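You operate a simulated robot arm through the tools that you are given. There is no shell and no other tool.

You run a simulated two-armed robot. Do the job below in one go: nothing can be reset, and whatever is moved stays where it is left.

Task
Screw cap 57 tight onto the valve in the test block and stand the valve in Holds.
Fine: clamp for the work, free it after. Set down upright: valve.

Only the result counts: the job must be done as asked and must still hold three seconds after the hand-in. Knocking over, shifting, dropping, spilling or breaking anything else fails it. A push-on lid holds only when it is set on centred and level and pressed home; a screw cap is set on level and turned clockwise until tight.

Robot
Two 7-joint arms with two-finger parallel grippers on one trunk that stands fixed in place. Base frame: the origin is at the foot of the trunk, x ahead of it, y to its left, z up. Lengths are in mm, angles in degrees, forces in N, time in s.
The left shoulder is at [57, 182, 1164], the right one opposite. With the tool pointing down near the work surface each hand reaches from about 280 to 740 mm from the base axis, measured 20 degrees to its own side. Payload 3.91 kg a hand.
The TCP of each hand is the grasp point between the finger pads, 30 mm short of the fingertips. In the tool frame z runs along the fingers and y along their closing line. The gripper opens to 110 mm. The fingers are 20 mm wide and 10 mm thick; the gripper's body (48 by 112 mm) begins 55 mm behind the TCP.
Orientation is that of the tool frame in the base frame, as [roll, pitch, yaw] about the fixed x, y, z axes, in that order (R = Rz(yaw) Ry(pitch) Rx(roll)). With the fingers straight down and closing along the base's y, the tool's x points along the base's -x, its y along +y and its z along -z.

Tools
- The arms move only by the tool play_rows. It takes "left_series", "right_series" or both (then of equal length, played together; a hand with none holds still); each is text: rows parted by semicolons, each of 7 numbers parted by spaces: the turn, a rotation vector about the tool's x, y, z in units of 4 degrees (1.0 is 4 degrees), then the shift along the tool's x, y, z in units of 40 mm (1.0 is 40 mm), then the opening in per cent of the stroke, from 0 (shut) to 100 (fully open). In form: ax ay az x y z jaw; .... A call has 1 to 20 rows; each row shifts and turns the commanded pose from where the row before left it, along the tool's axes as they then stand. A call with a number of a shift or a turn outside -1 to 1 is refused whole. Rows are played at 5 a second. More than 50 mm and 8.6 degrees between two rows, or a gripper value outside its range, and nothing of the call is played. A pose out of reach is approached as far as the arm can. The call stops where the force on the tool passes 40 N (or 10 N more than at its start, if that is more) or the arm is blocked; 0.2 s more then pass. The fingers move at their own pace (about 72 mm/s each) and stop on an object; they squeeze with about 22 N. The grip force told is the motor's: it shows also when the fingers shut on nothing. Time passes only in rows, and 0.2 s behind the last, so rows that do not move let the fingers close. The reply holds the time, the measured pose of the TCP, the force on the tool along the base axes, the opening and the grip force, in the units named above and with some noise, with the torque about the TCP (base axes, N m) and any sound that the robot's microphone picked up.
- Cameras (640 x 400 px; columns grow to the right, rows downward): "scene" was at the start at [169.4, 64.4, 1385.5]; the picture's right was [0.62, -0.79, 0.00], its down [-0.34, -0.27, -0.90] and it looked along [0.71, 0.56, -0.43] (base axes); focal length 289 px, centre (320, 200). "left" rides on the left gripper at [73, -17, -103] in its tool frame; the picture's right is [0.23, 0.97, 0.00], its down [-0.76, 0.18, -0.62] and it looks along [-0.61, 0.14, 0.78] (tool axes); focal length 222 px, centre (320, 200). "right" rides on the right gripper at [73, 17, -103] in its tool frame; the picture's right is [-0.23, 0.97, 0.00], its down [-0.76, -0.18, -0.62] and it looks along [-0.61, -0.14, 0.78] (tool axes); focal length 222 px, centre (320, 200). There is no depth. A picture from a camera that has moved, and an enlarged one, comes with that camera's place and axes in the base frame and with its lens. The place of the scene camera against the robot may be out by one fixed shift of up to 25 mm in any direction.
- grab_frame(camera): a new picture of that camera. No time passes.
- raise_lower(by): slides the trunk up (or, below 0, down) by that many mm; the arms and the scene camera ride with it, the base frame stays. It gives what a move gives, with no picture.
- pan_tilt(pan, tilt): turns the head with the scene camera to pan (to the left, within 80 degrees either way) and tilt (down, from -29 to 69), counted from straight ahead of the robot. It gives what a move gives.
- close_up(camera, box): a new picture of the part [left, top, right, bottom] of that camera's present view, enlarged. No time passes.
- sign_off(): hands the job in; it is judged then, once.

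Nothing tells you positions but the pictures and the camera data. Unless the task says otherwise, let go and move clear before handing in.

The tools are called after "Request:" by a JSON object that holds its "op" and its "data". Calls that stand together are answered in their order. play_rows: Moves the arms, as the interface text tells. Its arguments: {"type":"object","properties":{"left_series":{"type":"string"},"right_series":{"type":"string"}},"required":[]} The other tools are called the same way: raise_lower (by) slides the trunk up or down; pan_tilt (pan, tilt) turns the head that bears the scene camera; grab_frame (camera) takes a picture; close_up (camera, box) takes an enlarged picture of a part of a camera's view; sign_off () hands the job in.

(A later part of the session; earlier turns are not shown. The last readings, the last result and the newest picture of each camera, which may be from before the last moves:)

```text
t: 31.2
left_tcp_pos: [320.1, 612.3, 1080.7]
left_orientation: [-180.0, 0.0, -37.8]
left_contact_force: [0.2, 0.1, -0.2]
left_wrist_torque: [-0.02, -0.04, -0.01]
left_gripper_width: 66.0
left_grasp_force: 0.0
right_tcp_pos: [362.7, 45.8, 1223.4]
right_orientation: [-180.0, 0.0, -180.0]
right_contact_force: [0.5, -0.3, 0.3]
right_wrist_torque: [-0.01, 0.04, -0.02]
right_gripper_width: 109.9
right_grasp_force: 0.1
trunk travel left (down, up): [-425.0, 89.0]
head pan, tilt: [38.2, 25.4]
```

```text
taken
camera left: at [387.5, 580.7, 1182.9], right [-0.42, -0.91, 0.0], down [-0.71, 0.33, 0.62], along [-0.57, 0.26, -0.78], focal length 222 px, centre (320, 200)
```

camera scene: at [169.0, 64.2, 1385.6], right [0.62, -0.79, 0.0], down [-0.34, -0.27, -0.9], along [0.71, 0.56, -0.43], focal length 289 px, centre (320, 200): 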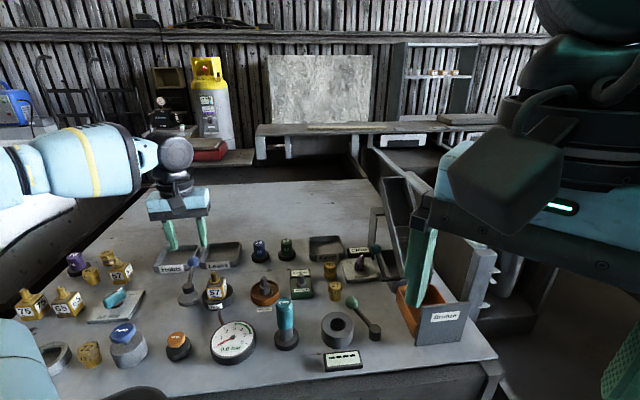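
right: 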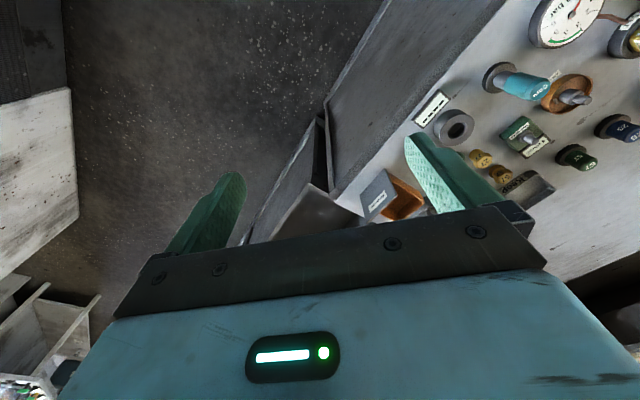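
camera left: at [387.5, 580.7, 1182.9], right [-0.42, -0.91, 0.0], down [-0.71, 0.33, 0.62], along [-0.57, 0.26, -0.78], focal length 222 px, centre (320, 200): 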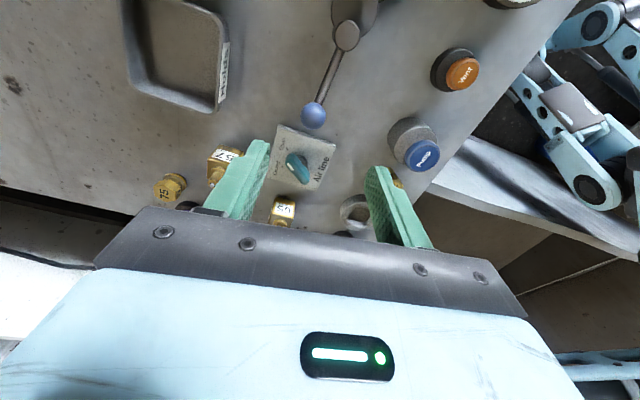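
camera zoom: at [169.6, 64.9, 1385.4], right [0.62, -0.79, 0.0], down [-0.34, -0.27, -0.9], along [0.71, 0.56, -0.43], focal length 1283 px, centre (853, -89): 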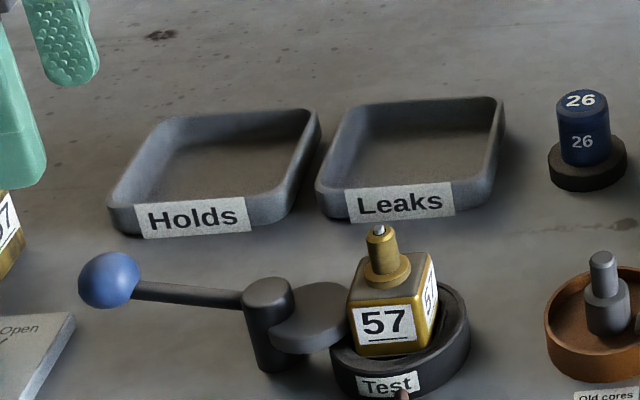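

The clamp stays closed (the ball is now near (321, 619)) with the cam against the valve. Next I'll go and look at cap 57 from nearby, turning the hand back to yaw 180.

Request:
{"op": "play_rows", "data": {"left_series": "0 0 0 0.939 0.1225 0 60;0 0 0 0.939 0.1225 0 60;0 0 0 0.939 0.1225 0 60;0 0 0 0.939 0.1225 0 60;0 0 0 0.939 0.1225 0 60;0 0 0 0.939 0.1225 0 60;0 0 0 0.939 0.1225 0 60;0 0 0 0.939 0.1225 0 60;0 0 0 0.939 0.1225 0 60;0 0 1 0 0 0 60;0 0 1 0 0 0 60;0 0 1 0 0 0 60;0 0 1 0 0 0 60;0 0 1 0 0 0 60;0 0 1 0 0 0 60;0 0 1 0 0 0 60;0 0 1 0 0 0 60;0 0 1 0 0 0 60;0 0 1 0 0 0 60;0 0 1 0 0 0 60"}}

Request:
{"op": "play_rows", "data": {"left_series": "0 0 1 0 0 0 60;0 0 1 0 0 0 60;0 0 1 0 0 0 60;0 0 1 0 0 0 60;0 0 1 0 0 0 60;0 0 1 0 0 0 60;0 0 1 0 0 0 60;0 0 1 0 0 0 60;0 0 1 0 0 0 60;0 0 1 0 0 0 60;0 0 1 0 0 0 60;0 0 1 0 0 0 60;0 0 1 0 0 0 60;0 0 1 0 0 0 60;0 0 1 0 0 0 60;0 0 1 0 0 0 60;0 0 1 0 0 0 60;0 0 1 0 0 0 60;0 0 1 0 0 0 60;0 0 1 0 0 0 60"}}

Request:
{"op": "play_rows", "data": {"left_series": "0 0 1 0 0 0 60;0 0 1 0 0 0 60;0 0 1 0 0 0 60;0 0 1 0 0 0 60;0 0 0.55 0 0 0 60;0 0 0 0 0 0 60"}}

Request:
{"op": "grab_frame", "data": {"camera": "left"}}

```text
t: 35.4
left_tcp_pos: [559.6, 368.0, 1077.2]
left_orientation: [180.0, -0.1, -82.0]
left_contact_force: [-0.7, -0.1, -0.2]
left_wrist_torque: [-0.02, -0.06, 0.0]
left_gripper_width: 66.1
left_grasp_force: 0.0
right_tcp_pos: [362.9, 45.6, 1223.1]
right_orientation: [180.0, 0.0, -180.0]
right_contact_force: [-0.2, 0.4, -0.4]
right_wrist_torque: [-0.02, 0.01, -0.04]
right_gripper_width: 110.1
right_grasp_force: 0.1
trunk travel left (down, up): [-425.0, 89.0]
head pan, tilt: [38.2, 25.4]
```

```text
t: 39.6
left_tcp_pos: [559.1, 368.6, 1079.0]
left_orientation: [-180.0, 0.0, -162.0]
left_contact_force: [0.4, 0.9, -0.5]
left_wrist_torque: [-0.03, 0.0, 0.03]
left_gripper_width: 66.0
left_grasp_force: 0.1
right_tcp_pos: [362.0, 47.1, 1222.6]
right_orientation: [180.0, 0.0, -180.0]
right_contact_force: [0.9, -0.1, -0.5]
right_wrist_torque: [-0.03, -0.01, -0.01]
right_gripper_width: 110.2
right_grasp_force: 0.1
trunk travel left (down, up): [-425.0, 89.0]
head pan, tilt: [38.2, 25.4]
```

```text
t: 41.0
left_tcp_pos: [558.7, 368.6, 1077.6]
left_orientation: [180.0, 0.0, 179.8]
left_contact_force: [0.1, -0.2, 0.2]
left_wrist_torque: [-0.01, 0.0, -0.02]
left_gripper_width: 66.0
left_grasp_force: 0.1
right_tcp_pos: [361.7, 47.0, 1222.3]
right_orientation: [-179.9, 0.0, 180.0]
right_contact_force: [-0.3, -0.4, -1.2]
right_wrist_torque: [-0.01, -0.02, 0.03]
right_gripper_width: 110.2
right_grasp_force: 0.0
trunk travel left (down, up): [-425.0, 89.0]
head pan, tilt: [38.2, 25.4]
```

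```text
taken
camera left: at [486.6, 352.0, 1180.8], right [-0.22, 0.97, 0.0], down [0.76, 0.18, 0.62], along [0.61, 0.14, -0.78], focal length 222 px, centre (320, 200)
```

left: 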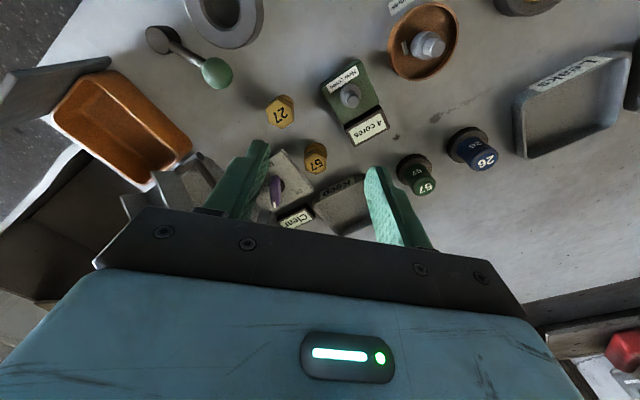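

Request:
{"op": "close_up", "data": {"camera": "left", "box": [290, 130, 350, 180]}}

Request:
{"op": "close_up", "data": {"camera": "left", "box": [230, 80, 400, 240]}}

Request:
{"op": "close_up", "data": {"camera": "scene", "box": [310, 240, 350, 290]}}

```text
8.00 times, centred on (320, 155) of left
camera zoom: at [486.6, 352.0, 1180.8], right [-0.22, 0.97, 0.0], down [0.76, 0.18, 0.62], along [0.61, 0.14, -0.78], focal length 1777 px, centre (320, 560)
```

zoom: 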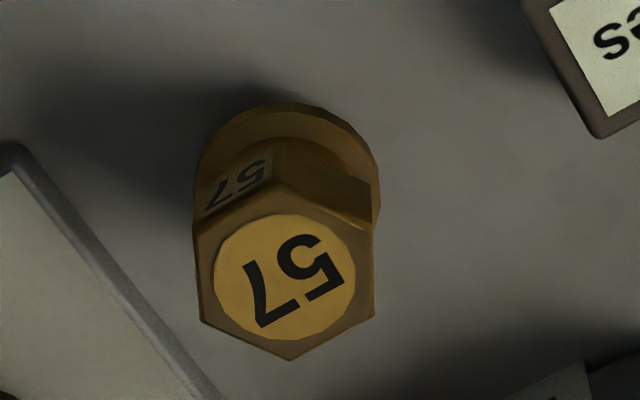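

```text
2.50 times, centred on (315, 160) of left
camera zoom: at [486.6, 352.0, 1180.8], right [-0.22, 0.97, 0.0], down [0.76, 0.18, 0.62], along [0.61, 0.14, -0.78], focal length 555 px, centre (332, 300)
```

zoom: 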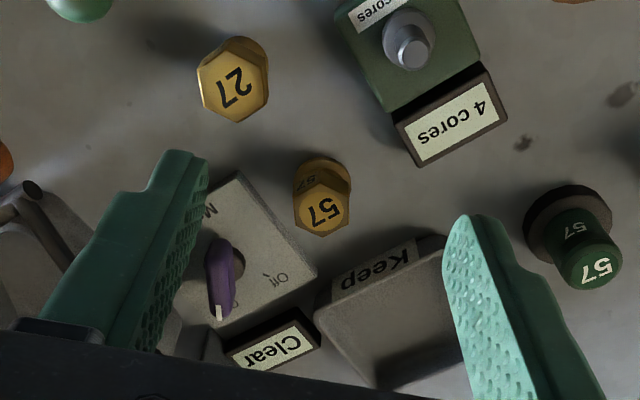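

```text
8.00 times, centred on (330, 265) of scene
camera zoom: at [169.4, 64.4, 1385.5], right [0.62, -0.79, 0.0], down [-0.34, -0.27, -0.9], along [0.71, 0.56, -0.43], focal length 2309 px, centre (240, -320)
```

zoom: 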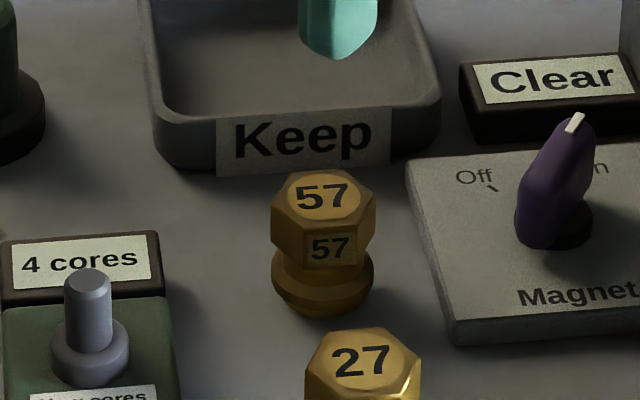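

Cap 57's hex top is centred near (620, 377, 943) with flats facing 45°+60k. Before turning the hand there, I'll check the tall structure at the right for clearance.

Request:
{"op": "close_up", "data": {"camera": "scene", "box": [330, 160, 500, 350]}}

Request:
{"op": "close_up", "data": {"camera": "left", "box": [0, 40, 300, 240]}}

Request:
{"op": "grab_frame", "data": {"camera": "right"}}

```text
2.11 times, centred on (415, 255) of scene
camera zoom: at [169.4, 64.4, 1385.5], right [0.62, -0.79, 0.0], down [-0.34, -0.27, -0.9], along [0.71, 0.56, -0.43], focal length 608 px, centre (120, 84)
```

zoom: 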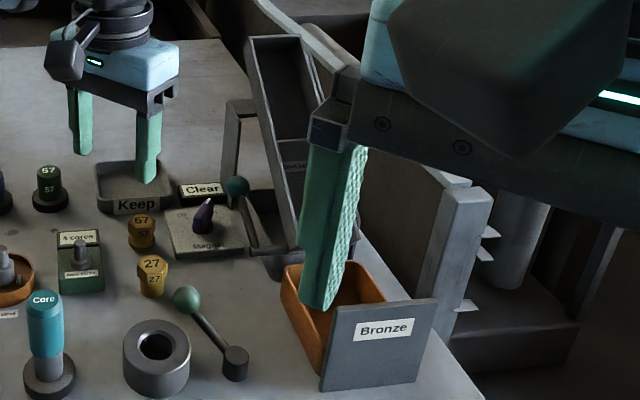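

```text
2.00 times, centred on (150, 140) of left
camera zoom: at [486.6, 352.0, 1180.8], right [-0.22, 0.97, 0.0], down [0.76, 0.18, 0.62], along [0.61, 0.14, -0.78], focal length 444 px, centre (660, 320)
```

zoom: 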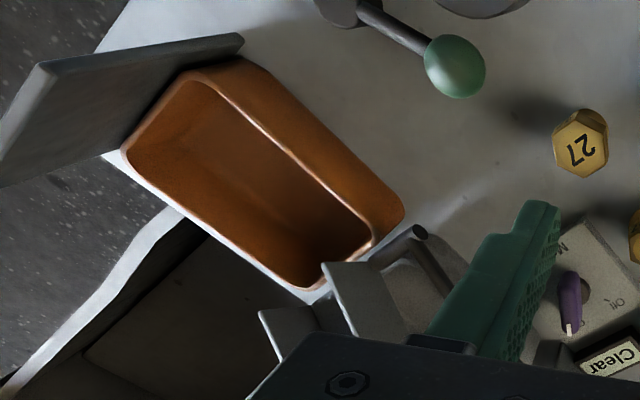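

```text
taken
camera right: at [289.9, 63.0, 1326.0], right [0.23, 0.97, 0.0], down [0.76, -0.18, 0.62], along [0.61, -0.14, -0.78], focal length 222 px, centre (320, 200)
```

right: 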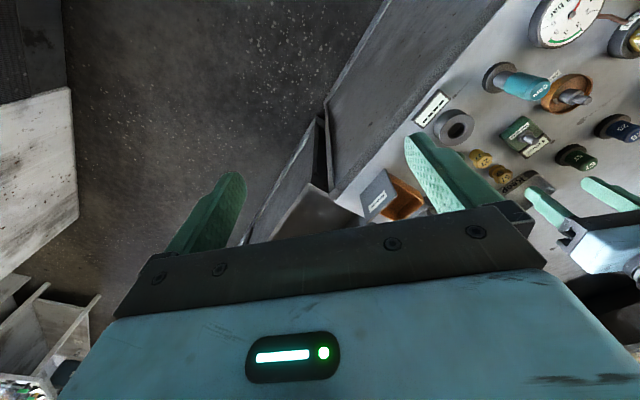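

The chute and lever lie to the right of the Magnet plate, so I'll grip the cap at yaw −165, which keeps the hand's camera on the robot side. I'll move above the cap and check alignment.

Request:
{"op": "play_rows", "data": {"left_series": "0 0 -1 0 0 0 45;0 0 -1 0 0 0 45;0 0 -1 0 0 0 45;0 0 -0.8 0 0 0 45;0 0 0 -0.77 -0.0975 0 45;0 0 0 -0.77 -0.0975 0 45;0 0 0 0 0 0.9 45;0 0 0 0 0 0.9 45;0 0 0 0 0 0 45"}}

Request:
{"op": "grab_frame", "data": {"camera": "left"}}

Request:
{"op": "close_up", "data": {"camera": "scene", "box": [290, 200, 380, 290]}}

```text
t: 43.0
left_tcp_pos: [617.7, 376.0, 1008.1]
left_orientation: [180.0, 0.1, -165.0]
left_contact_force: [0.5, -0.2, -0.2]
left_wrist_torque: [-0.04, -0.01, 0.01]
left_gripper_width: 49.2
left_grasp_force: 0.1
right_tcp_pos: [362.2, 45.6, 1223.0]
right_orientation: [180.0, 0.1, -179.9]
right_contact_force: [0.8, -0.1, 0.3]
right_wrist_torque: [0.02, -0.01, 0.02]
right_gripper_width: 109.9
right_grasp_force: 0.0
trunk travel left (down, up): [-425.0, 89.0]
head pan, tilt: [38.2, 25.4]
```

```text
taken
camera left: at [552.6, 341.5, 1110.6], right [-0.47, 0.88, 0.0], down [0.69, 0.37, 0.62], along [0.55, 0.29, -0.78], focal length 222 px, centre (320, 200)
```

left: 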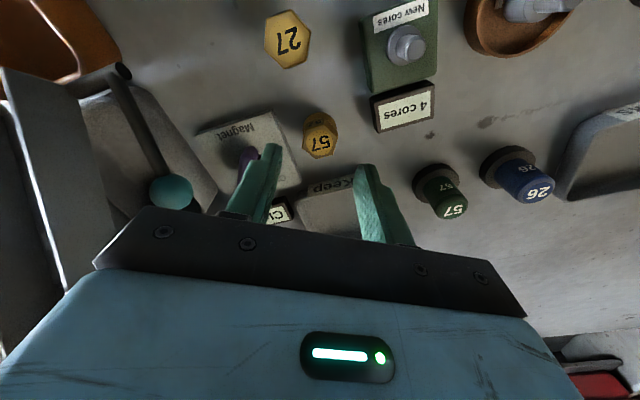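

```text
4.44 times, centred on (335, 245) of scene
camera zoom: at [168.9, 64.3, 1385.6], right [0.62, -0.79, 0.0], down [-0.34, -0.27, -0.9], along [0.71, 0.56, -0.43], focal length 1283 px, centre (253, 0)
```

zoom: 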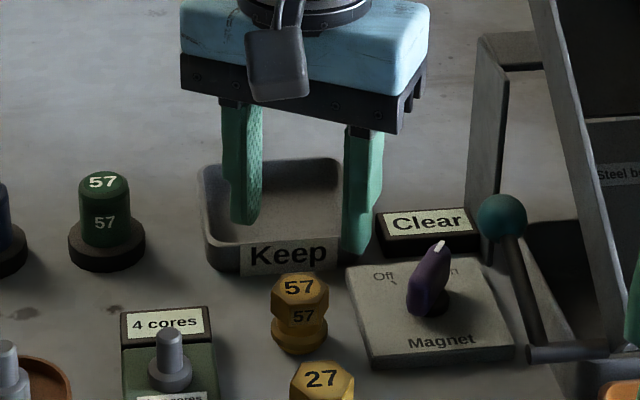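

Request:
{"op": "close_up", "data": {"camera": "left", "box": [290, 105, 350, 165]}}

```text
6.67 times, centred on (320, 135) of left
camera zoom: at [552.6, 341.5, 1110.6], right [-0.47, 0.88, 0.0], down [0.69, 0.37, 0.62], along [0.55, 0.29, -0.78], focal length 1481 px, centre (320, 633)
```

zoom: 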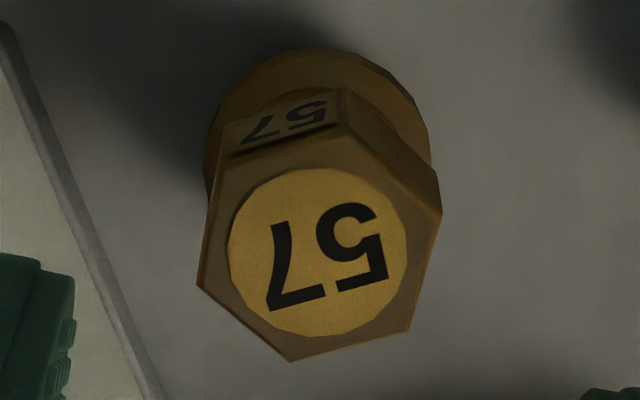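

The cap is centred under the hand at about (619, 376). I'll descend so the pads take only the hex, then close.

Request:
{"op": "play_rows", "data": {"left_series": "0 0 0 -0.03 0 0.5 45;0 0 0 0 0 0.4 45;0 0 0 0 0 0.3 45;0 0 0 0 0 0 45"}}

Request:
{"op": "close_up", "data": {"camera": "left", "box": [220, 80, 420, 230]}}

Request:
{"op": "close_up", "data": {"camera": "scene", "box": [310, 230, 360, 290]}}

```text
t: 44.0
left_tcp_pos: [618.9, 377.8, 959.8]
left_orientation: [-179.9, 0.1, -164.9]
left_contact_force: [-0.4, -0.6, -0.6]
left_wrist_torque: [0.0, -0.02, 0.01]
left_gripper_width: 49.5
left_grasp_force: 0.0
right_tcp_pos: [361.9, 45.8, 1222.5]
right_orientation: [180.0, 0.1, -180.0]
right_contact_force: [-0.2, 0.2, 0.0]
right_wrist_torque: [0.03, 0.01, 0.01]
right_gripper_width: 110.1
right_grasp_force: 0.0
trunk travel left (down, up): [-425.0, 89.0]
head pan, tilt: [38.2, 25.4]
```

```text
2.67 times, centred on (320, 155) of left
camera zoom: at [552.8, 342.0, 1062.2], right [-0.47, 0.88, 0.0], down [0.69, 0.37, 0.62], along [0.55, 0.29, -0.78], focal length 592 px, centre (320, 320)
```

zoom: 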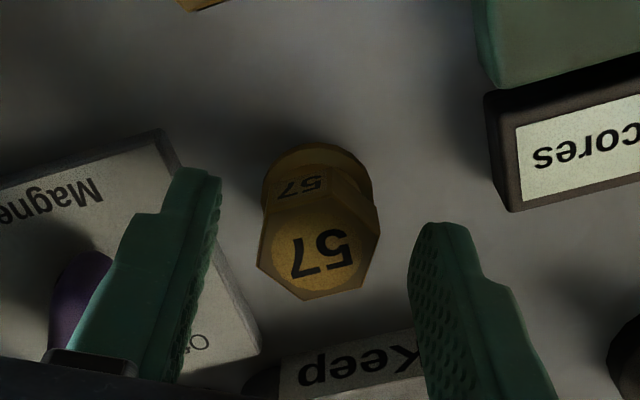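

```text
6.67 times, centred on (335, 260) of scene
camera zoom: at [169.2, 64.3, 1385.6], right [0.62, -0.79, 0.0], down [-0.34, -0.27, -0.9], along [0.71, 0.56, -0.43], focal length 1924 px, centre (220, -200)
```

zoom: 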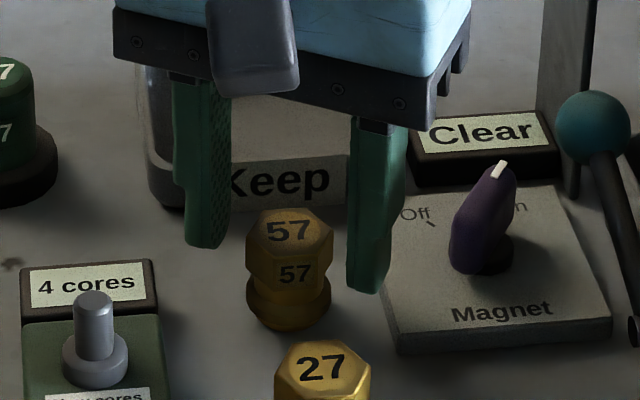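

The fingers flank the hex nicely; the tips are slightly near the flange, so I'll rise 3 mm and then close on the cap.

Request:
{"op": "play_rows", "data": {"left_series": "0 0 0 0 0 -0.08 45;0 0 0 0 0 0 30;0 0 0 0 0 0 15;0 0 0 0 0 0 0;0 0 0 0 0 0 0;0 0 0 0 0 0 0"}}

Request:
{"op": "close_up", "data": {"camera": "left", "box": [220, 80, 420, 230]}}

Request:
{"op": "close_up", "data": {"camera": "scene", "box": [310, 230, 360, 290]}}

```text
t: 45.4
left_tcp_pos: [619.6, 377.8, 962.4]
left_orientation: [-180.0, 0.1, -165.0]
left_contact_force: [-0.1, 0.2, 0.4]
left_wrist_torque: [-0.03, 0.0, -0.01]
left_gripper_width: 26.8
left_grasp_force: 21.6
right_tcp_pos: [362.8, 46.1, 1224.1]
right_orientation: [180.0, 0.2, -179.9]
right_contact_force: [-0.1, 0.1, -0.2]
right_wrist_torque: [0.03, 0.02, -0.02]
right_gripper_width: 110.0
right_grasp_force: 0.1
trunk travel left (down, up): [-425.0, 89.0]
head pan, tilt: [38.2, 25.4]
```

```text
2.67 times, centred on (320, 155) of left
camera zoom: at [553.9, 342.5, 1065.0], right [-0.47, 0.88, 0.0], down [0.69, 0.37, 0.62], along [0.55, 0.29, -0.78], focal length 592 px, centre (320, 320)
```

zoom: 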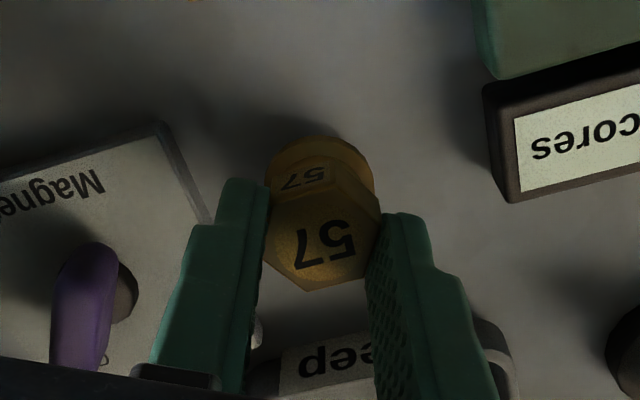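

```text
6.67 times, centred on (335, 260) of scene
camera zoom: at [169.4, 64.3, 1385.5], right [0.62, -0.79, 0.0], down [-0.34, -0.27, -0.9], along [0.71, 0.56, -0.43], focal length 1924 px, centre (220, -200)
```

zoom: 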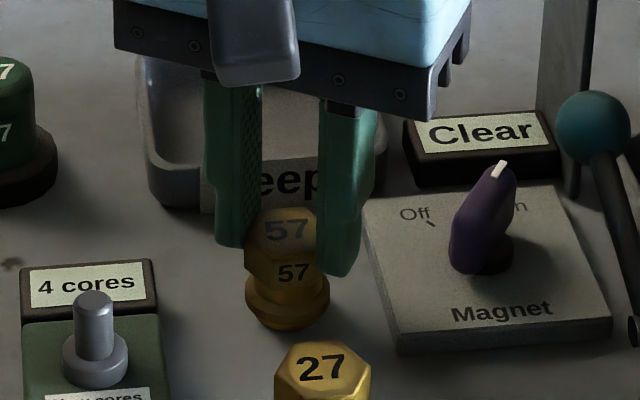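

The cap is gripped across its flats (26.8 mm) and centred on the TCP. I'll lift it and carry it above the valve.

Request:
{"op": "play_rows", "data": {"left_series": "0 0 0 0 0 -0.3 0;0 0 0 0 0 -0.7 0;0 0 0 0 0 -1 0;0 0 0 0 0 -1 0;0 0 0 0.585 0.694 0 0;0 0 0 0.585 0.694 0 0;0 0 0 0.585 0.694 0 0;0 0 0 0.585 0.694 0 0;0 0 0 0.585 0.694 0 0;0 0 0 0.585 0.694 0 0;0 0 0 0.585 0.694 0 0;0 0 0 0 0 0 0;0 0 0 0 0 0 0"}}

Request:
{"op": "grab_frame", "data": {"camera": "left"}}

Request:
{"op": "close_up", "data": {"camera": "scene", "box": [140, 190, 280, 310]}}

```text
t: 48.2
left_tcp_pos: [412.8, 521.0, 1079.2]
left_orientation: [180.0, -0.1, -164.9]
left_contact_force: [-0.5, -0.5, -0.7]
left_wrist_torque: [0.04, -0.02, -0.01]
left_gripper_width: 0.0
left_grasp_force: 21.5
right_tcp_pos: [361.6, 46.6, 1223.4]
right_orientation: [179.9, 0.0, 179.9]
right_contact_force: [-0.4, 0.4, 0.4]
right_wrist_torque: [-0.05, -0.02, -0.01]
right_gripper_width: 109.9
right_grasp_force: 0.2
trunk travel left (down, up): [-425.0, 89.0]
head pan, tilt: [38.2, 25.4]
```

```text
taken
camera left: at [347.6, 486.2, 1181.5], right [-0.47, 0.88, 0.0], down [0.69, 0.37, 0.62], along [0.55, 0.29, -0.78], focal length 222 px, centre (320, 200)
```

left: 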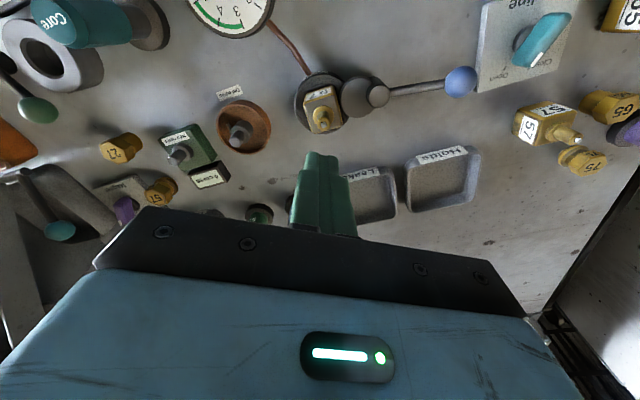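

```text
3.33 times, centred on (210, 250) of scene
camera zoom: at [168.9, 64.8, 1385.6], right [0.62, -0.79, 0.0], down [-0.34, -0.27, -0.9], along [0.71, 0.56, -0.43], focal length 962 px, centre (687, 33)
```

zoom: 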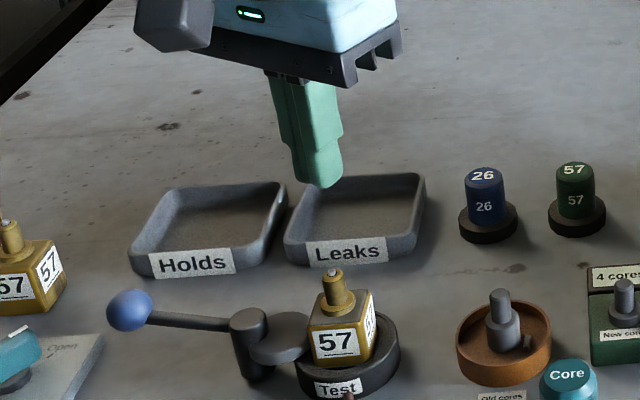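

The cap slipped out of the fingers; it appears still to be near its original spot. I'll check its state.

Request:
{"op": "close_up", "data": {"camera": "left", "box": [90, 120, 240, 230]}}

Request:
{"op": "close_up", "data": {"camera": "scene", "box": [300, 235, 370, 305]}}

```text
3.64 times, centred on (165, 175) of left
camera zoom: at [347.6, 486.2, 1181.5], right [-0.47, 0.88, 0.0], down [0.69, 0.37, 0.62], along [0.55, 0.29, -0.78], focal length 808 px, centre (884, 291)
```

zoom: 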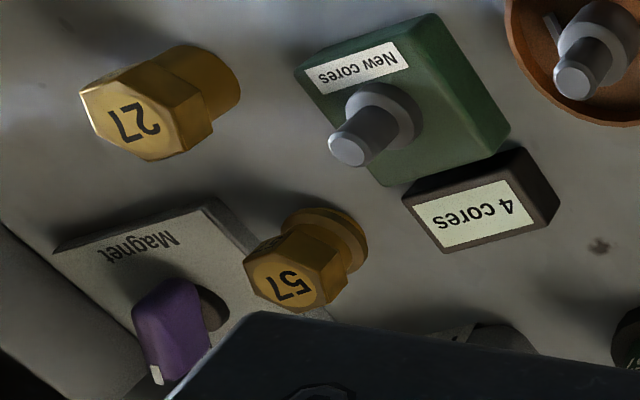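

```text
5.71 times, centred on (335, 270) of scene
camera zoom: at [168.9, 64.8, 1385.6], right [0.62, -0.79, 0.0], down [-0.34, -0.27, -0.9], along [0.71, 0.56, -0.43], focal length 1649 px, centre (234, -200)
```

zoom: 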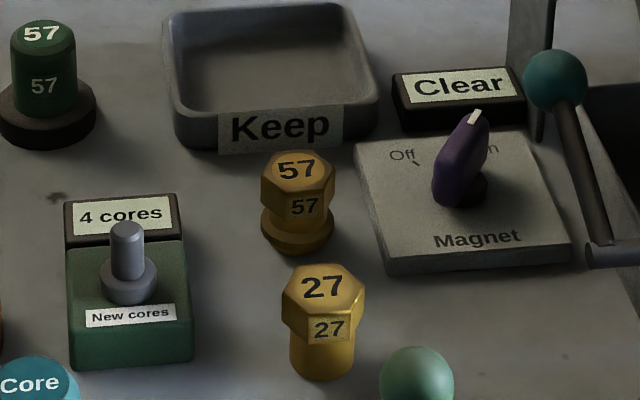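

Request:
{"op": "close_up", "data": {"camera": "scene", "box": [310, 230, 360, 290]}}

Request:
{"op": "close_up", "data": {"camera": "scene", "box": [322, 255, 342, 285]}}

Request:
{"op": "close_up", "data": {"camera": "scene", "box": [90, 240, 140, 285]}}

```text
6.67 times, centred on (335, 260) of scene
camera zoom: at [168.9, 64.8, 1385.6], right [0.62, -0.79, 0.0], down [-0.34, -0.27, -0.9], along [0.71, 0.56, -0.43], focal length 1924 px, centre (220, -200)
```

zoom: 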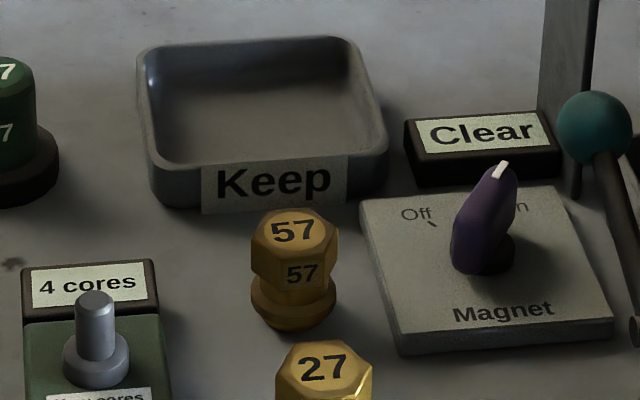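

```text
13.33 times, centred on (332, 270) of scene
camera zoom: at [168.9, 64.8, 1385.6], right [0.62, -0.79, 0.0], down [-0.34, -0.27, -0.9], along [0.71, 0.56, -0.43], focal length 3848 px, centre (160, -733)
```

zoom: 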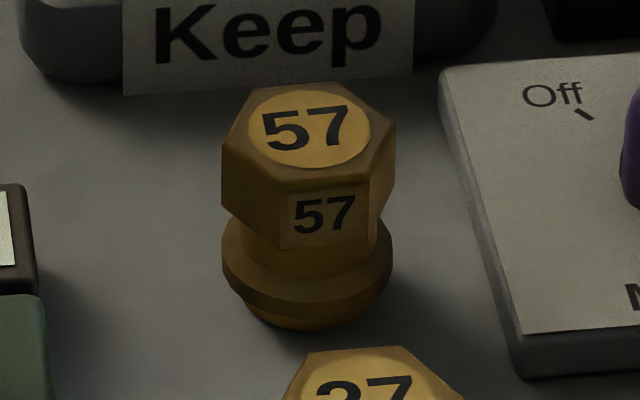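

```text
8.89 times, centred on (115, 262) of scene
camera zoom: at [168.9, 64.8, 1385.6], right [0.62, -0.79, 0.0], down [-0.34, -0.27, -0.9], along [0.71, 0.56, -0.43], focal length 2565 px, centre (2142, -356)
```

zoom: 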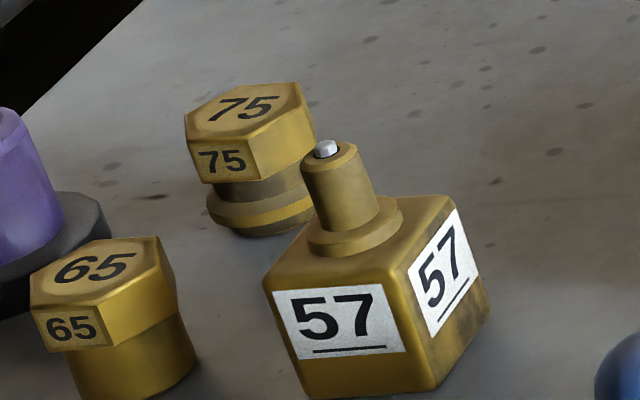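

The cap is free-standing and undamaged; my grip on its hex was too shallow (only the fingertips). The widest ring is about 25 mm below its top, so I can grip deeper. I'll return above it and re-measure.

Request:
{"op": "play_rows", "data": {"left_series": "0 0 0 -0.585 -0.694 0 45;0 0 0 -0.585 -0.694 0 45;0 0 0 -0.585 -0.694 0 45;0 0 0 -0.585 -0.694 0 45;0 0 0 -0.585 -0.694 0 45;0 0 0 -0.585 -0.694 0 45;0 0 0 -0.585 -0.694 0 45;0 0 0 0 0 0.9 45;0 0 0 0 0 0.9 45;0 0 0 0 0 0 45"}}

Request:
{"op": "close_up", "data": {"camera": "left", "box": [290, 105, 350, 165]}}

Request:
{"op": "close_up", "data": {"camera": "left", "box": [220, 80, 420, 230]}}

```text
t: 50.4
left_tcp_pos: [623.7, 376.3, 1009.0]
left_orientation: [179.9, 0.1, -164.9]
left_contact_force: [-0.6, -0.4, 0.1]
left_wrist_torque: [-0.04, 0.05, -0.01]
left_gripper_width: 49.4
left_grasp_force: 0.1
right_tcp_pos: [362.3, 46.1, 1223.4]
right_orientation: [180.0, 0.1, 179.9]
right_contact_force: [-1.0, -0.2, 0.7]
right_wrist_torque: [0.0, 0.02, -0.02]
right_gripper_width: 110.1
right_grasp_force: 0.1
trunk travel left (down, up): [-425.0, 89.0]
head pan, tilt: [38.2, 25.4]
```

```text
6.67 times, centred on (320, 135) of left
camera zoom: at [557.3, 340.0, 1112.5], right [-0.47, 0.88, 0.0], down [0.69, 0.37, 0.62], along [0.55, 0.29, -0.78], focal length 1481 px, centre (320, 633)
```

zoom: 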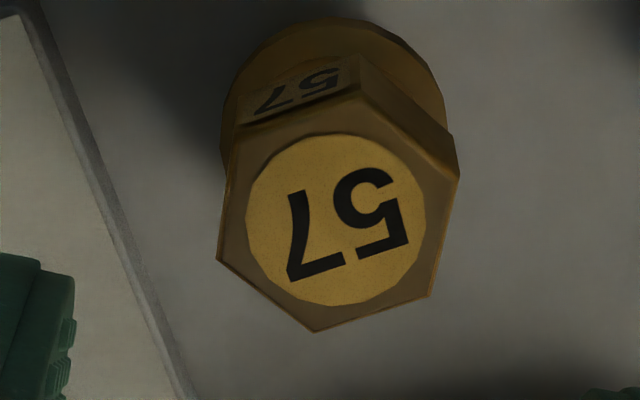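

```text
2.67 times, centred on (320, 155) of left
camera zoom: at [557.3, 340.0, 1112.5], right [-0.47, 0.88, 0.0], down [0.69, 0.37, 0.62], along [0.55, 0.29, -0.78], focal length 592 px, centre (320, 320)
```

zoom: 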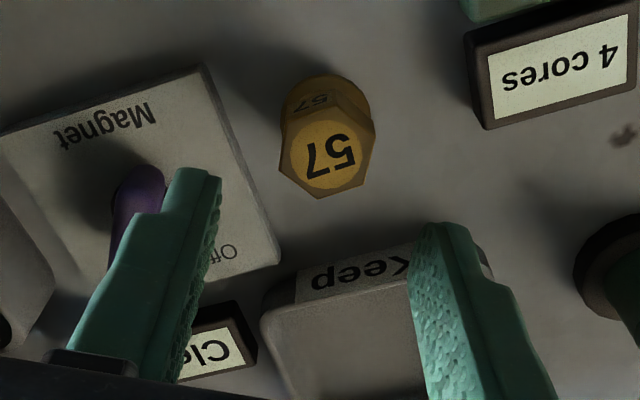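

The cap now sits near (619.5, 375) turned about 5°. I'll align, go down deeper on the hex, close, and lift only a few millimetres to test.

Request:
{"op": "play_rows", "data": {"left_series": "0 0 -1 0.108 0 0.4 45;0 0 -0.25 0 0 0.5 45;0 0 0 0 0 0.3 45;0 0 0 0 0 0.225 45;0 0 0 0 0 0 45;0 0 0 0 0 0 30;0 0 0 0 0 0 15;0 0 0 0 0 0 0;0 0 0 0 0 0 0;0 0 0 0 0 0 0"}}

Request:
{"op": "close_up", "data": {"camera": "left", "box": [220, 80, 420, 230]}}

Request:
{"op": "close_up", "data": {"camera": "scene", "box": [310, 230, 360, 290]}}

```text
t: 52.6
left_tcp_pos: [619.3, 376.8, 952.7]
left_orientation: [180.0, 0.1, -159.9]
left_contact_force: [0.8, -0.5, 0.4]
left_wrist_torque: [-0.04, -0.03, -0.03]
left_gripper_width: 26.7
left_grasp_force: 21.9
right_tcp_pos: [362.5, 45.0, 1221.7]
right_orientation: [-180.0, 0.0, -179.9]
right_contact_force: [0.0, -0.3, -0.7]
right_wrist_torque: [0.02, 0.04, -0.01]
right_gripper_width: 110.0
right_grasp_force: 0.1
trunk travel left (down, up): [-425.0, 89.0]
head pan, tilt: [38.2, 25.4]
```

```text
2.67 times, centred on (320, 155) of left
camera zoom: at [557.4, 336.2, 1055.5], right [-0.55, 0.84, 0.0], down [0.65, 0.43, 0.62], along [0.52, 0.34, -0.78], focal length 592 px, centre (320, 320)
```

zoom: 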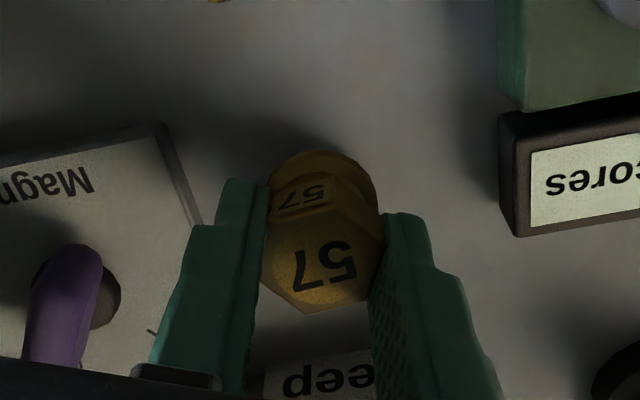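

```text
6.67 times, centred on (335, 260) of scene
camera zoom: at [169.4, 64.3, 1385.5], right [0.62, -0.79, 0.0], down [-0.34, -0.27, -0.9], along [0.71, 0.56, -0.43], focal length 1924 px, centre (220, -200)
```

zoom: 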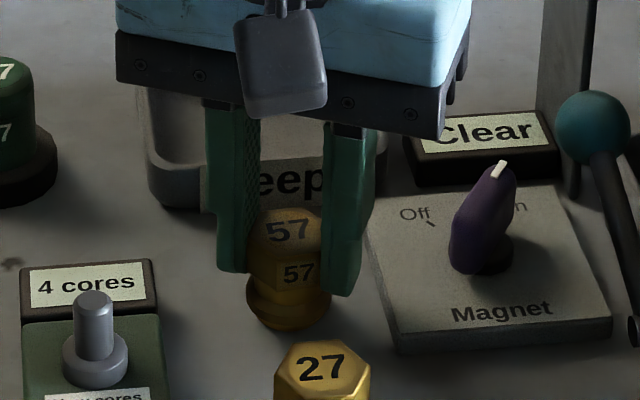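

The grip is deeper now (26.7 mm across the flats). I'll lift slowly by a few millimetres and check.

Request:
{"op": "play_rows", "data": {"left_series": "0 0 0 0 0 -0.05 0;0 0 0 0 0 -0.05 0;0 0 0 0 0 -0.05 0"}}

Request:
{"op": "close_up", "data": {"camera": "left", "box": [220, 80, 420, 230]}}

Request:
{"op": "close_up", "data": {"camera": "scene", "box": [310, 230, 360, 290]}}

```text
t: 53.4
left_tcp_pos: [616.9, 376.4, 958.5]
left_orientation: [180.0, 0.0, -159.9]
left_contact_force: [0.1, -0.5, -1.3]
left_wrist_torque: [-0.03, 0.0, 0.0]
left_gripper_width: 26.7
left_grasp_force: 22.5
right_tcp_pos: [363.3, 46.4, 1223.1]
right_orientation: [-180.0, 0.0, -179.9]
right_contact_force: [0.3, -0.6, 0.3]
right_wrist_torque: [0.02, 0.02, 0.04]
right_gripper_width: 109.9
right_grasp_force: 0.3
trunk travel left (down, up): [-425.0, 89.0]
head pan, tilt: [38.2, 25.4]
```

```text
2.67 times, centred on (320, 155) of left
camera zoom: at [555.6, 335.8, 1060.1], right [-0.55, 0.84, 0.0], down [0.65, 0.43, 0.62], along [0.52, 0.34, -0.78], focal length 592 px, centre (320, 320)
```

zoom: 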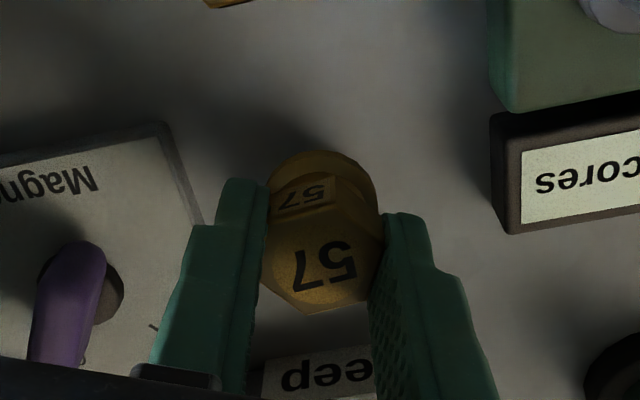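

```text
6.67 times, centred on (335, 260) of scene
camera zoom: at [169.4, 64.4, 1385.5], right [0.62, -0.79, 0.0], down [-0.34, -0.27, -0.9], along [0.71, 0.56, -0.43], focal length 1924 px, centre (220, -200)
```

zoom: 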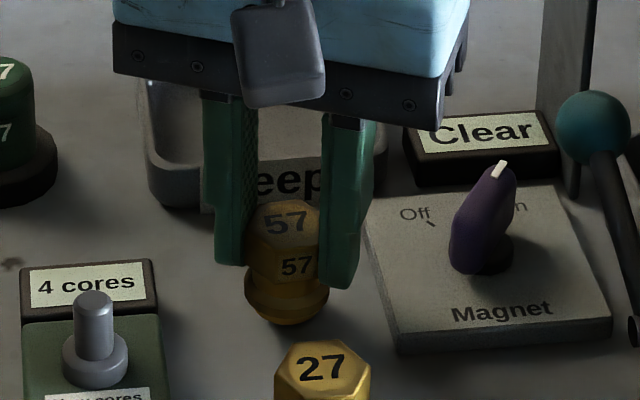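

The cap is rising with the hand this time (about 1.3 N weight). I'll continue lifting gently.

Request:
{"op": "play_rows", "data": {"left_series": "0 0 0 0 0 -0.1 0;0 0 0 0 0 -0.15 0;0 0 0 0 0 -0.2 0;0 0 0 0 0 -0.3 0;0 0 0 0 0 -0.4 0;0 0 0 0 0 -0.5 0;0 0 0 0 0 -0.5 0;0 0 0 0 0 -0.5 0;0 0 0 0 0 -0.4 0;0 0 0 0 0 0 0"}}

Request:
{"op": "close_up", "data": {"camera": "left", "box": [220, 80, 420, 230]}}

```text
t: 55.6
left_tcp_pos: [616.9, 378.4, 1082.7]
left_orientation: [-179.9, 0.1, -159.9]
left_contact_force: [-0.3, 0.2, -0.3]
left_wrist_torque: [-0.01, 0.02, 0.01]
left_gripper_width: 26.6
left_grasp_force: 22.9
right_tcp_pos: [362.8, 46.5, 1223.1]
right_orientation: [-180.0, 0.0, 180.0]
right_contact_force: [-0.2, -0.5, -0.3]
right_wrist_torque: [-0.01, -0.02, 0.01]
right_gripper_width: 110.0
right_grasp_force: 0.1
trunk travel left (down, up): [-425.0, 89.0]
head pan, tilt: [38.2, 25.4]
```

```text
2.67 times, centred on (320, 155) of left
camera zoom: at [555.5, 336.6, 1185.0], right [-0.55, 0.84, 0.0], down [0.65, 0.43, 0.62], along [0.52, 0.34, -0.78], focal length 592 px, centre (320, 320)
```

zoom: 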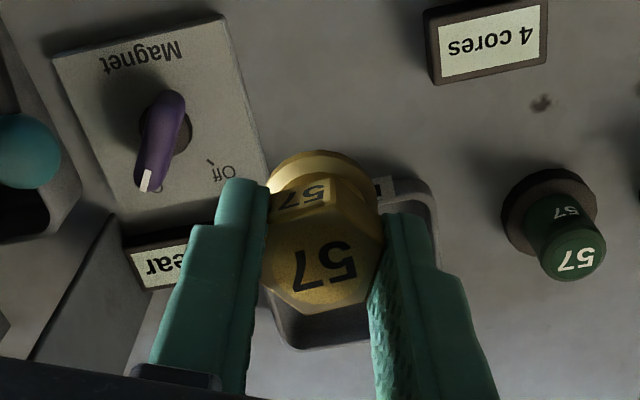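

The cap is held firmly. I'll take a high-zoom view to measure its offset from the TCP.

Request:
{"op": "close_up", "data": {"camera": "left", "box": [290, 135, 350, 205]}}

```text
5.71 times, centred on (320, 170) of left
camera zoom: at [555.5, 336.6, 1185.0], right [-0.55, 0.84, 0.0], down [0.65, 0.43, 0.62], along [0.52, 0.34, -0.78], focal length 1269 px, centre (320, 371)
```

zoom: 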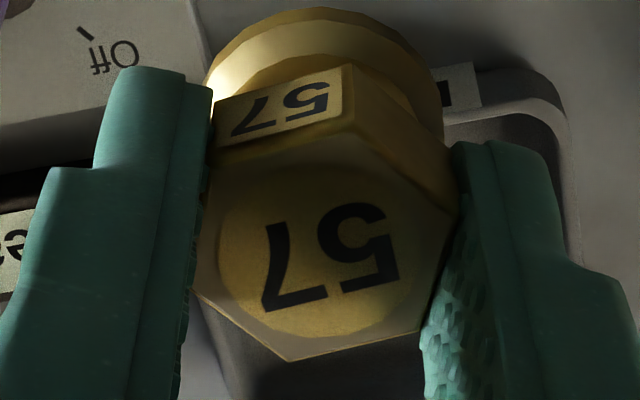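

The cap is centred to within about 2 mm. I'll carry it over the valve and measure the stem relative to the hand.

Request:
{"op": "play_rows", "data": {"left_series": "0 0 0 0.2 0.3 0 0;0 0 0 0.4 0.6 0 0;0 0 0 0.45 0.645 0 0;0 0 0 0.45 0.645 0 0;0 0 0 0.45 0.645 0 0;0 0 0 0.45 0.645 0 0;0 0 0 0.45 0.645 0 0;0 0 0 0.4 0.6 0 0;0 0 0 0.352 0.433 0 0;0 0 0 0 0 0 0;0 0 0 0 0 0 0"}}

Request:
{"op": "grab_frame", "data": {"camera": "left"}}

Request:
{"op": "close_up", "data": {"camera": "left", "box": [290, 70, 370, 140]}}

Request:
{"op": "close_up", "data": {"camera": "scene", "box": [160, 210, 270, 310]}}

```text
t: 58.0
left_tcp_pos: [411.6, 520.5, 1077.8]
left_orientation: [180.0, 0.0, -159.9]
left_contact_force: [-0.1, -0.2, -1.0]
left_wrist_torque: [0.04, 0.01, -0.01]
left_gripper_width: 26.6
left_grasp_force: 21.5
right_tcp_pos: [361.9, 46.6, 1221.6]
right_orientation: [-180.0, 0.0, -180.0]
right_contact_force: [-0.6, -0.5, -0.4]
right_wrist_torque: [0.05, -0.02, 0.01]
right_gripper_width: 110.3
right_grasp_force: 0.0
trunk travel left (down, up): [-425.0, 89.0]
head pan, tilt: [38.2, 25.4]
```

```text
taken
camera left: at [349.2, 480.7, 1181.9], right [-0.55, 0.84, 0.0], down [0.65, 0.43, 0.62], along [0.52, 0.34, -0.78], focal length 222 px, centre (320, 200)
```

left: 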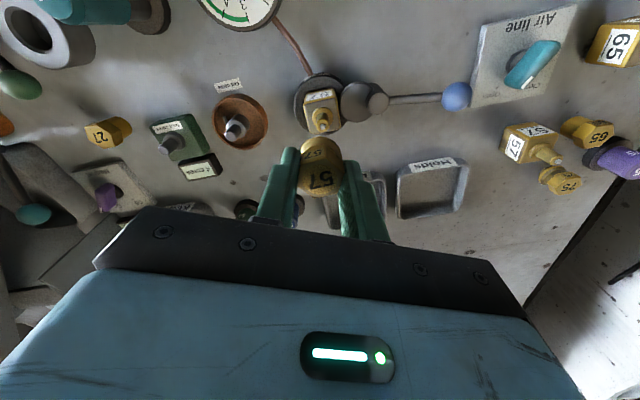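

```text
5.71 times, centred on (330, 105) of left
camera zoom: at [349.2, 480.7, 1181.9], right [-0.55, 0.84, 0.0], down [0.65, 0.43, 0.62], along [0.52, 0.34, -0.78], focal length 1269 px, centre (263, 743)
```

zoom: 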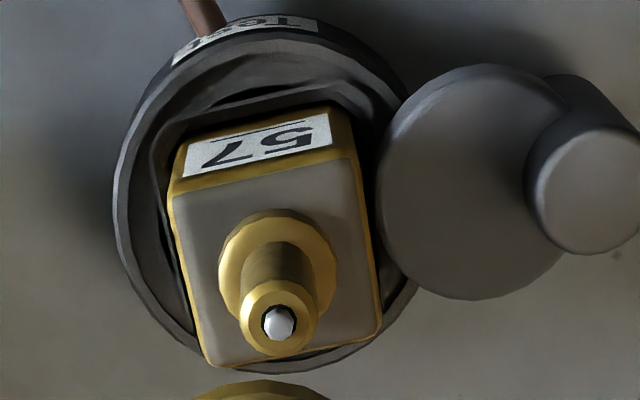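

```text
4.00 times, centred on (215, 260) of scene
camera zoom: at [169.1, 64.7, 1385.5], right [0.62, -0.79, 0.0], down [-0.34, -0.27, -0.9], along [0.71, 0.56, -0.43], focal length 1154 px, centre (740, -40)
```

zoom: 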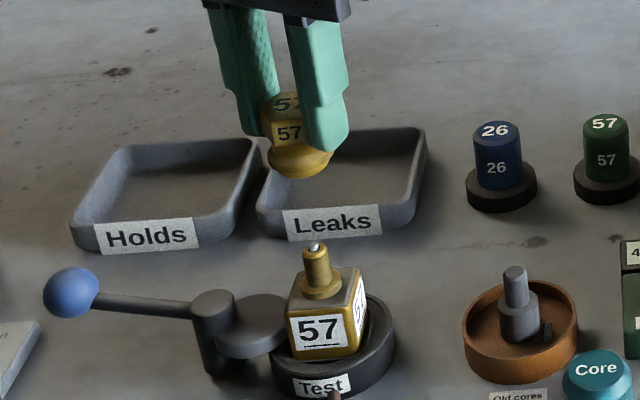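

Request:
{"op": "close_up", "data": {"camera": "scene", "box": [185, 228, 245, 288]}}

```text
6.67 times, centred on (215, 258) of scene
camera zoom: at [169.1, 64.7, 1385.5], right [0.62, -0.79, 0.0], down [-0.34, -0.27, -0.9], along [0.71, 0.56, -0.43], focal length 1924 px, centre (1020, -187)
```

zoom: 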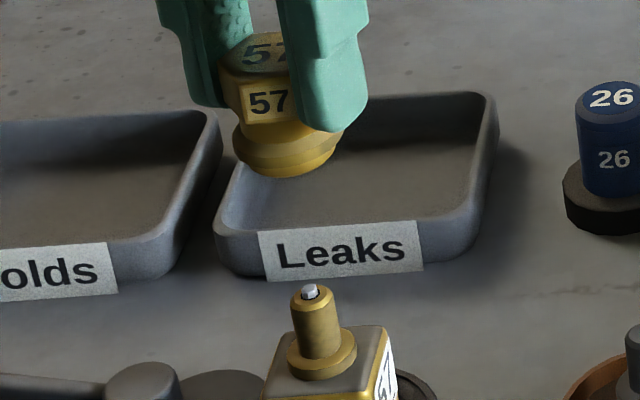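

From the scene view the cap must shift about 2 mm along tool +y. I'll apply that and turn the hand 90° counter-clockwise, which also gives room for the screwing stroke, then compare alignment from the new angle.

Request:
{"op": "play_rows", "data": {"left_series": "0 0 -1 0 0.053 0 0;0 0 -1 0 0 0 0;0 0 -1 0 0 0 0;0 0 -1 0 0 0 0;0 0 -1 0 0 0 0;0 0 -1 0 0 0 0;0 0 -1 0 0 0 0;0 0 -1 0 0 0 0;0 0 -1 0 0 0 0;0 0 -1 0 0 0 0;0 0 -1 0 0 0 0;0 0 -1 0 0 0 0;0 0 -1 0 0 0 0;0 0 -1 0 0 0 0;0 0 -1 0 0 0 0;0 0 -1 0 0 0 0;0 0 -1 0 0 0 0;0 0 -1 0 0 0 0;0 0 -1 0 0 0 0;0 0 -1 0 0 0 0"}}

Request:
{"op": "play_rows", "data": {"left_series": "0 0 -1 0 0 0 0;0 0 -1 0 0 0 0;0 0 -0.5 0 0 0 0;0 0 0 0 0 0 0;0 0 0 0 0 0 0"}}

Request:
{"op": "close_up", "data": {"camera": "scene", "box": [185, 228, 245, 288]}}

Request:
{"op": "grab_frame", "data": {"camera": "left"}}

```text
t: 62.2
left_tcp_pos: [411.4, 523.4, 1080.6]
left_orientation: [-179.8, 0.0, -79.8]
left_contact_force: [-1.0, -0.4, -0.7]
left_wrist_torque: [0.03, 0.01, -0.02]
left_gripper_width: 26.7
left_grasp_force: 21.6
right_tcp_pos: [363.2, 45.9, 1222.5]
right_orientation: [180.0, -0.1, 180.0]
right_contact_force: [-0.2, 0.2, 0.1]
right_wrist_torque: [0.01, -0.01, -0.01]
right_gripper_width: 109.8
right_grasp_force: 0.0
trunk travel left (down, up): [-425.0, 89.0]
head pan, tilt: [38.2, 25.4]
```

```text
t: 63.4
left_tcp_pos: [409.8, 521.7, 1079.3]
left_orientation: [-180.0, 0.0, -70.0]
left_contact_force: [-0.6, -0.2, -1.0]
left_wrist_torque: [-0.02, -0.03, 0.01]
left_gripper_width: 26.8
left_grasp_force: 22.0
right_tcp_pos: [362.9, 45.3, 1224.0]
right_orientation: [-180.0, 0.0, -180.0]
right_contact_force: [1.0, 0.4, -0.3]
right_wrist_torque: [-0.01, 0.02, -0.03]
right_gripper_width: 109.9
right_grasp_force: 0.0
trunk travel left (down, up): [-425.0, 89.0]
head pan, tilt: [38.2, 25.4]
```

```text
6.67 times, centred on (215, 258) of scene
camera zoom: at [169.4, 64.4, 1385.5], right [0.62, -0.79, 0.0], down [-0.34, -0.27, -0.9], along [0.71, 0.56, -0.43], focal length 1924 px, centre (1020, -187)
```

zoom: 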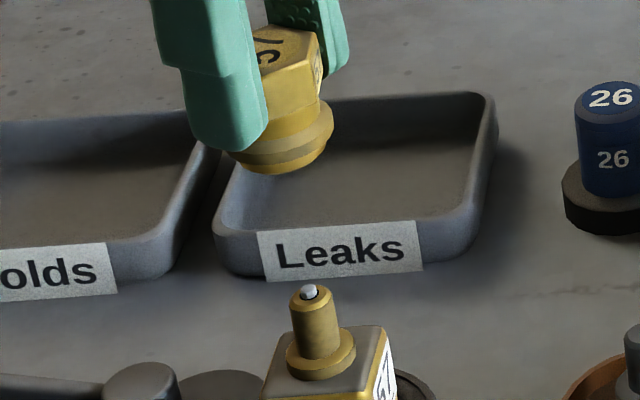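

```text
taken
camera left: at [451.4, 460.4, 1183.4], right [-0.84, -0.55, 0.0], down [-0.43, 0.65, 0.62], along [-0.34, 0.52, -0.78], focal length 222 px, centre (320, 200)
```

left: 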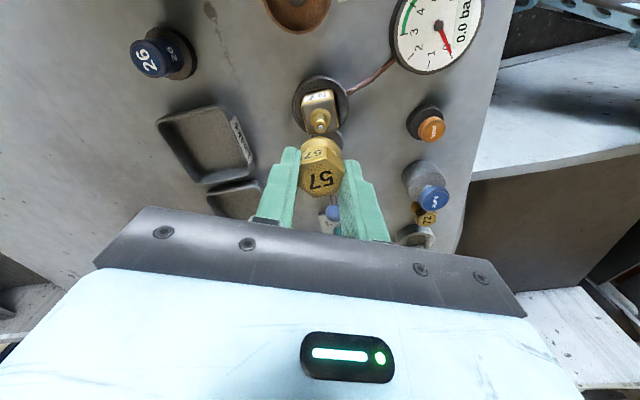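

Request:
{"op": "close_up", "data": {"camera": "left", "box": [280, 75, 360, 195]}}

Request:
{"op": "close_up", "data": {"camera": "left", "box": [290, 75, 360, 140]}}

```text
3.33 times, centred on (320, 135) of left
camera zoom: at [451.4, 460.4, 1183.4], right [-0.84, -0.55, 0.0], down [-0.43, 0.65, 0.62], along [-0.34, 0.52, -0.78], focal length 740 px, centre (320, 417)
```

zoom: 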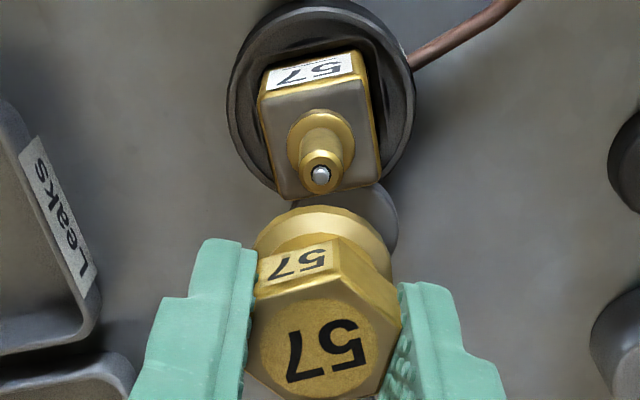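

```text
6.15 times, centred on (325, 108) of left
camera zoom: at [451.4, 460.4, 1183.4], right [-0.84, -0.55, 0.0], down [-0.43, 0.65, 0.62], along [-0.34, 0.52, -0.78], focal length 1367 px, centre (289, 769)
```

zoom: 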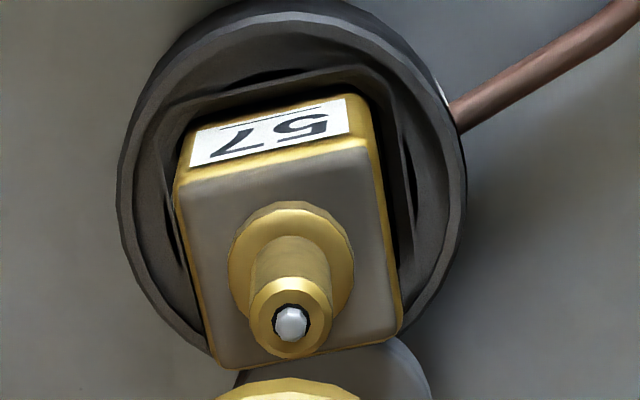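

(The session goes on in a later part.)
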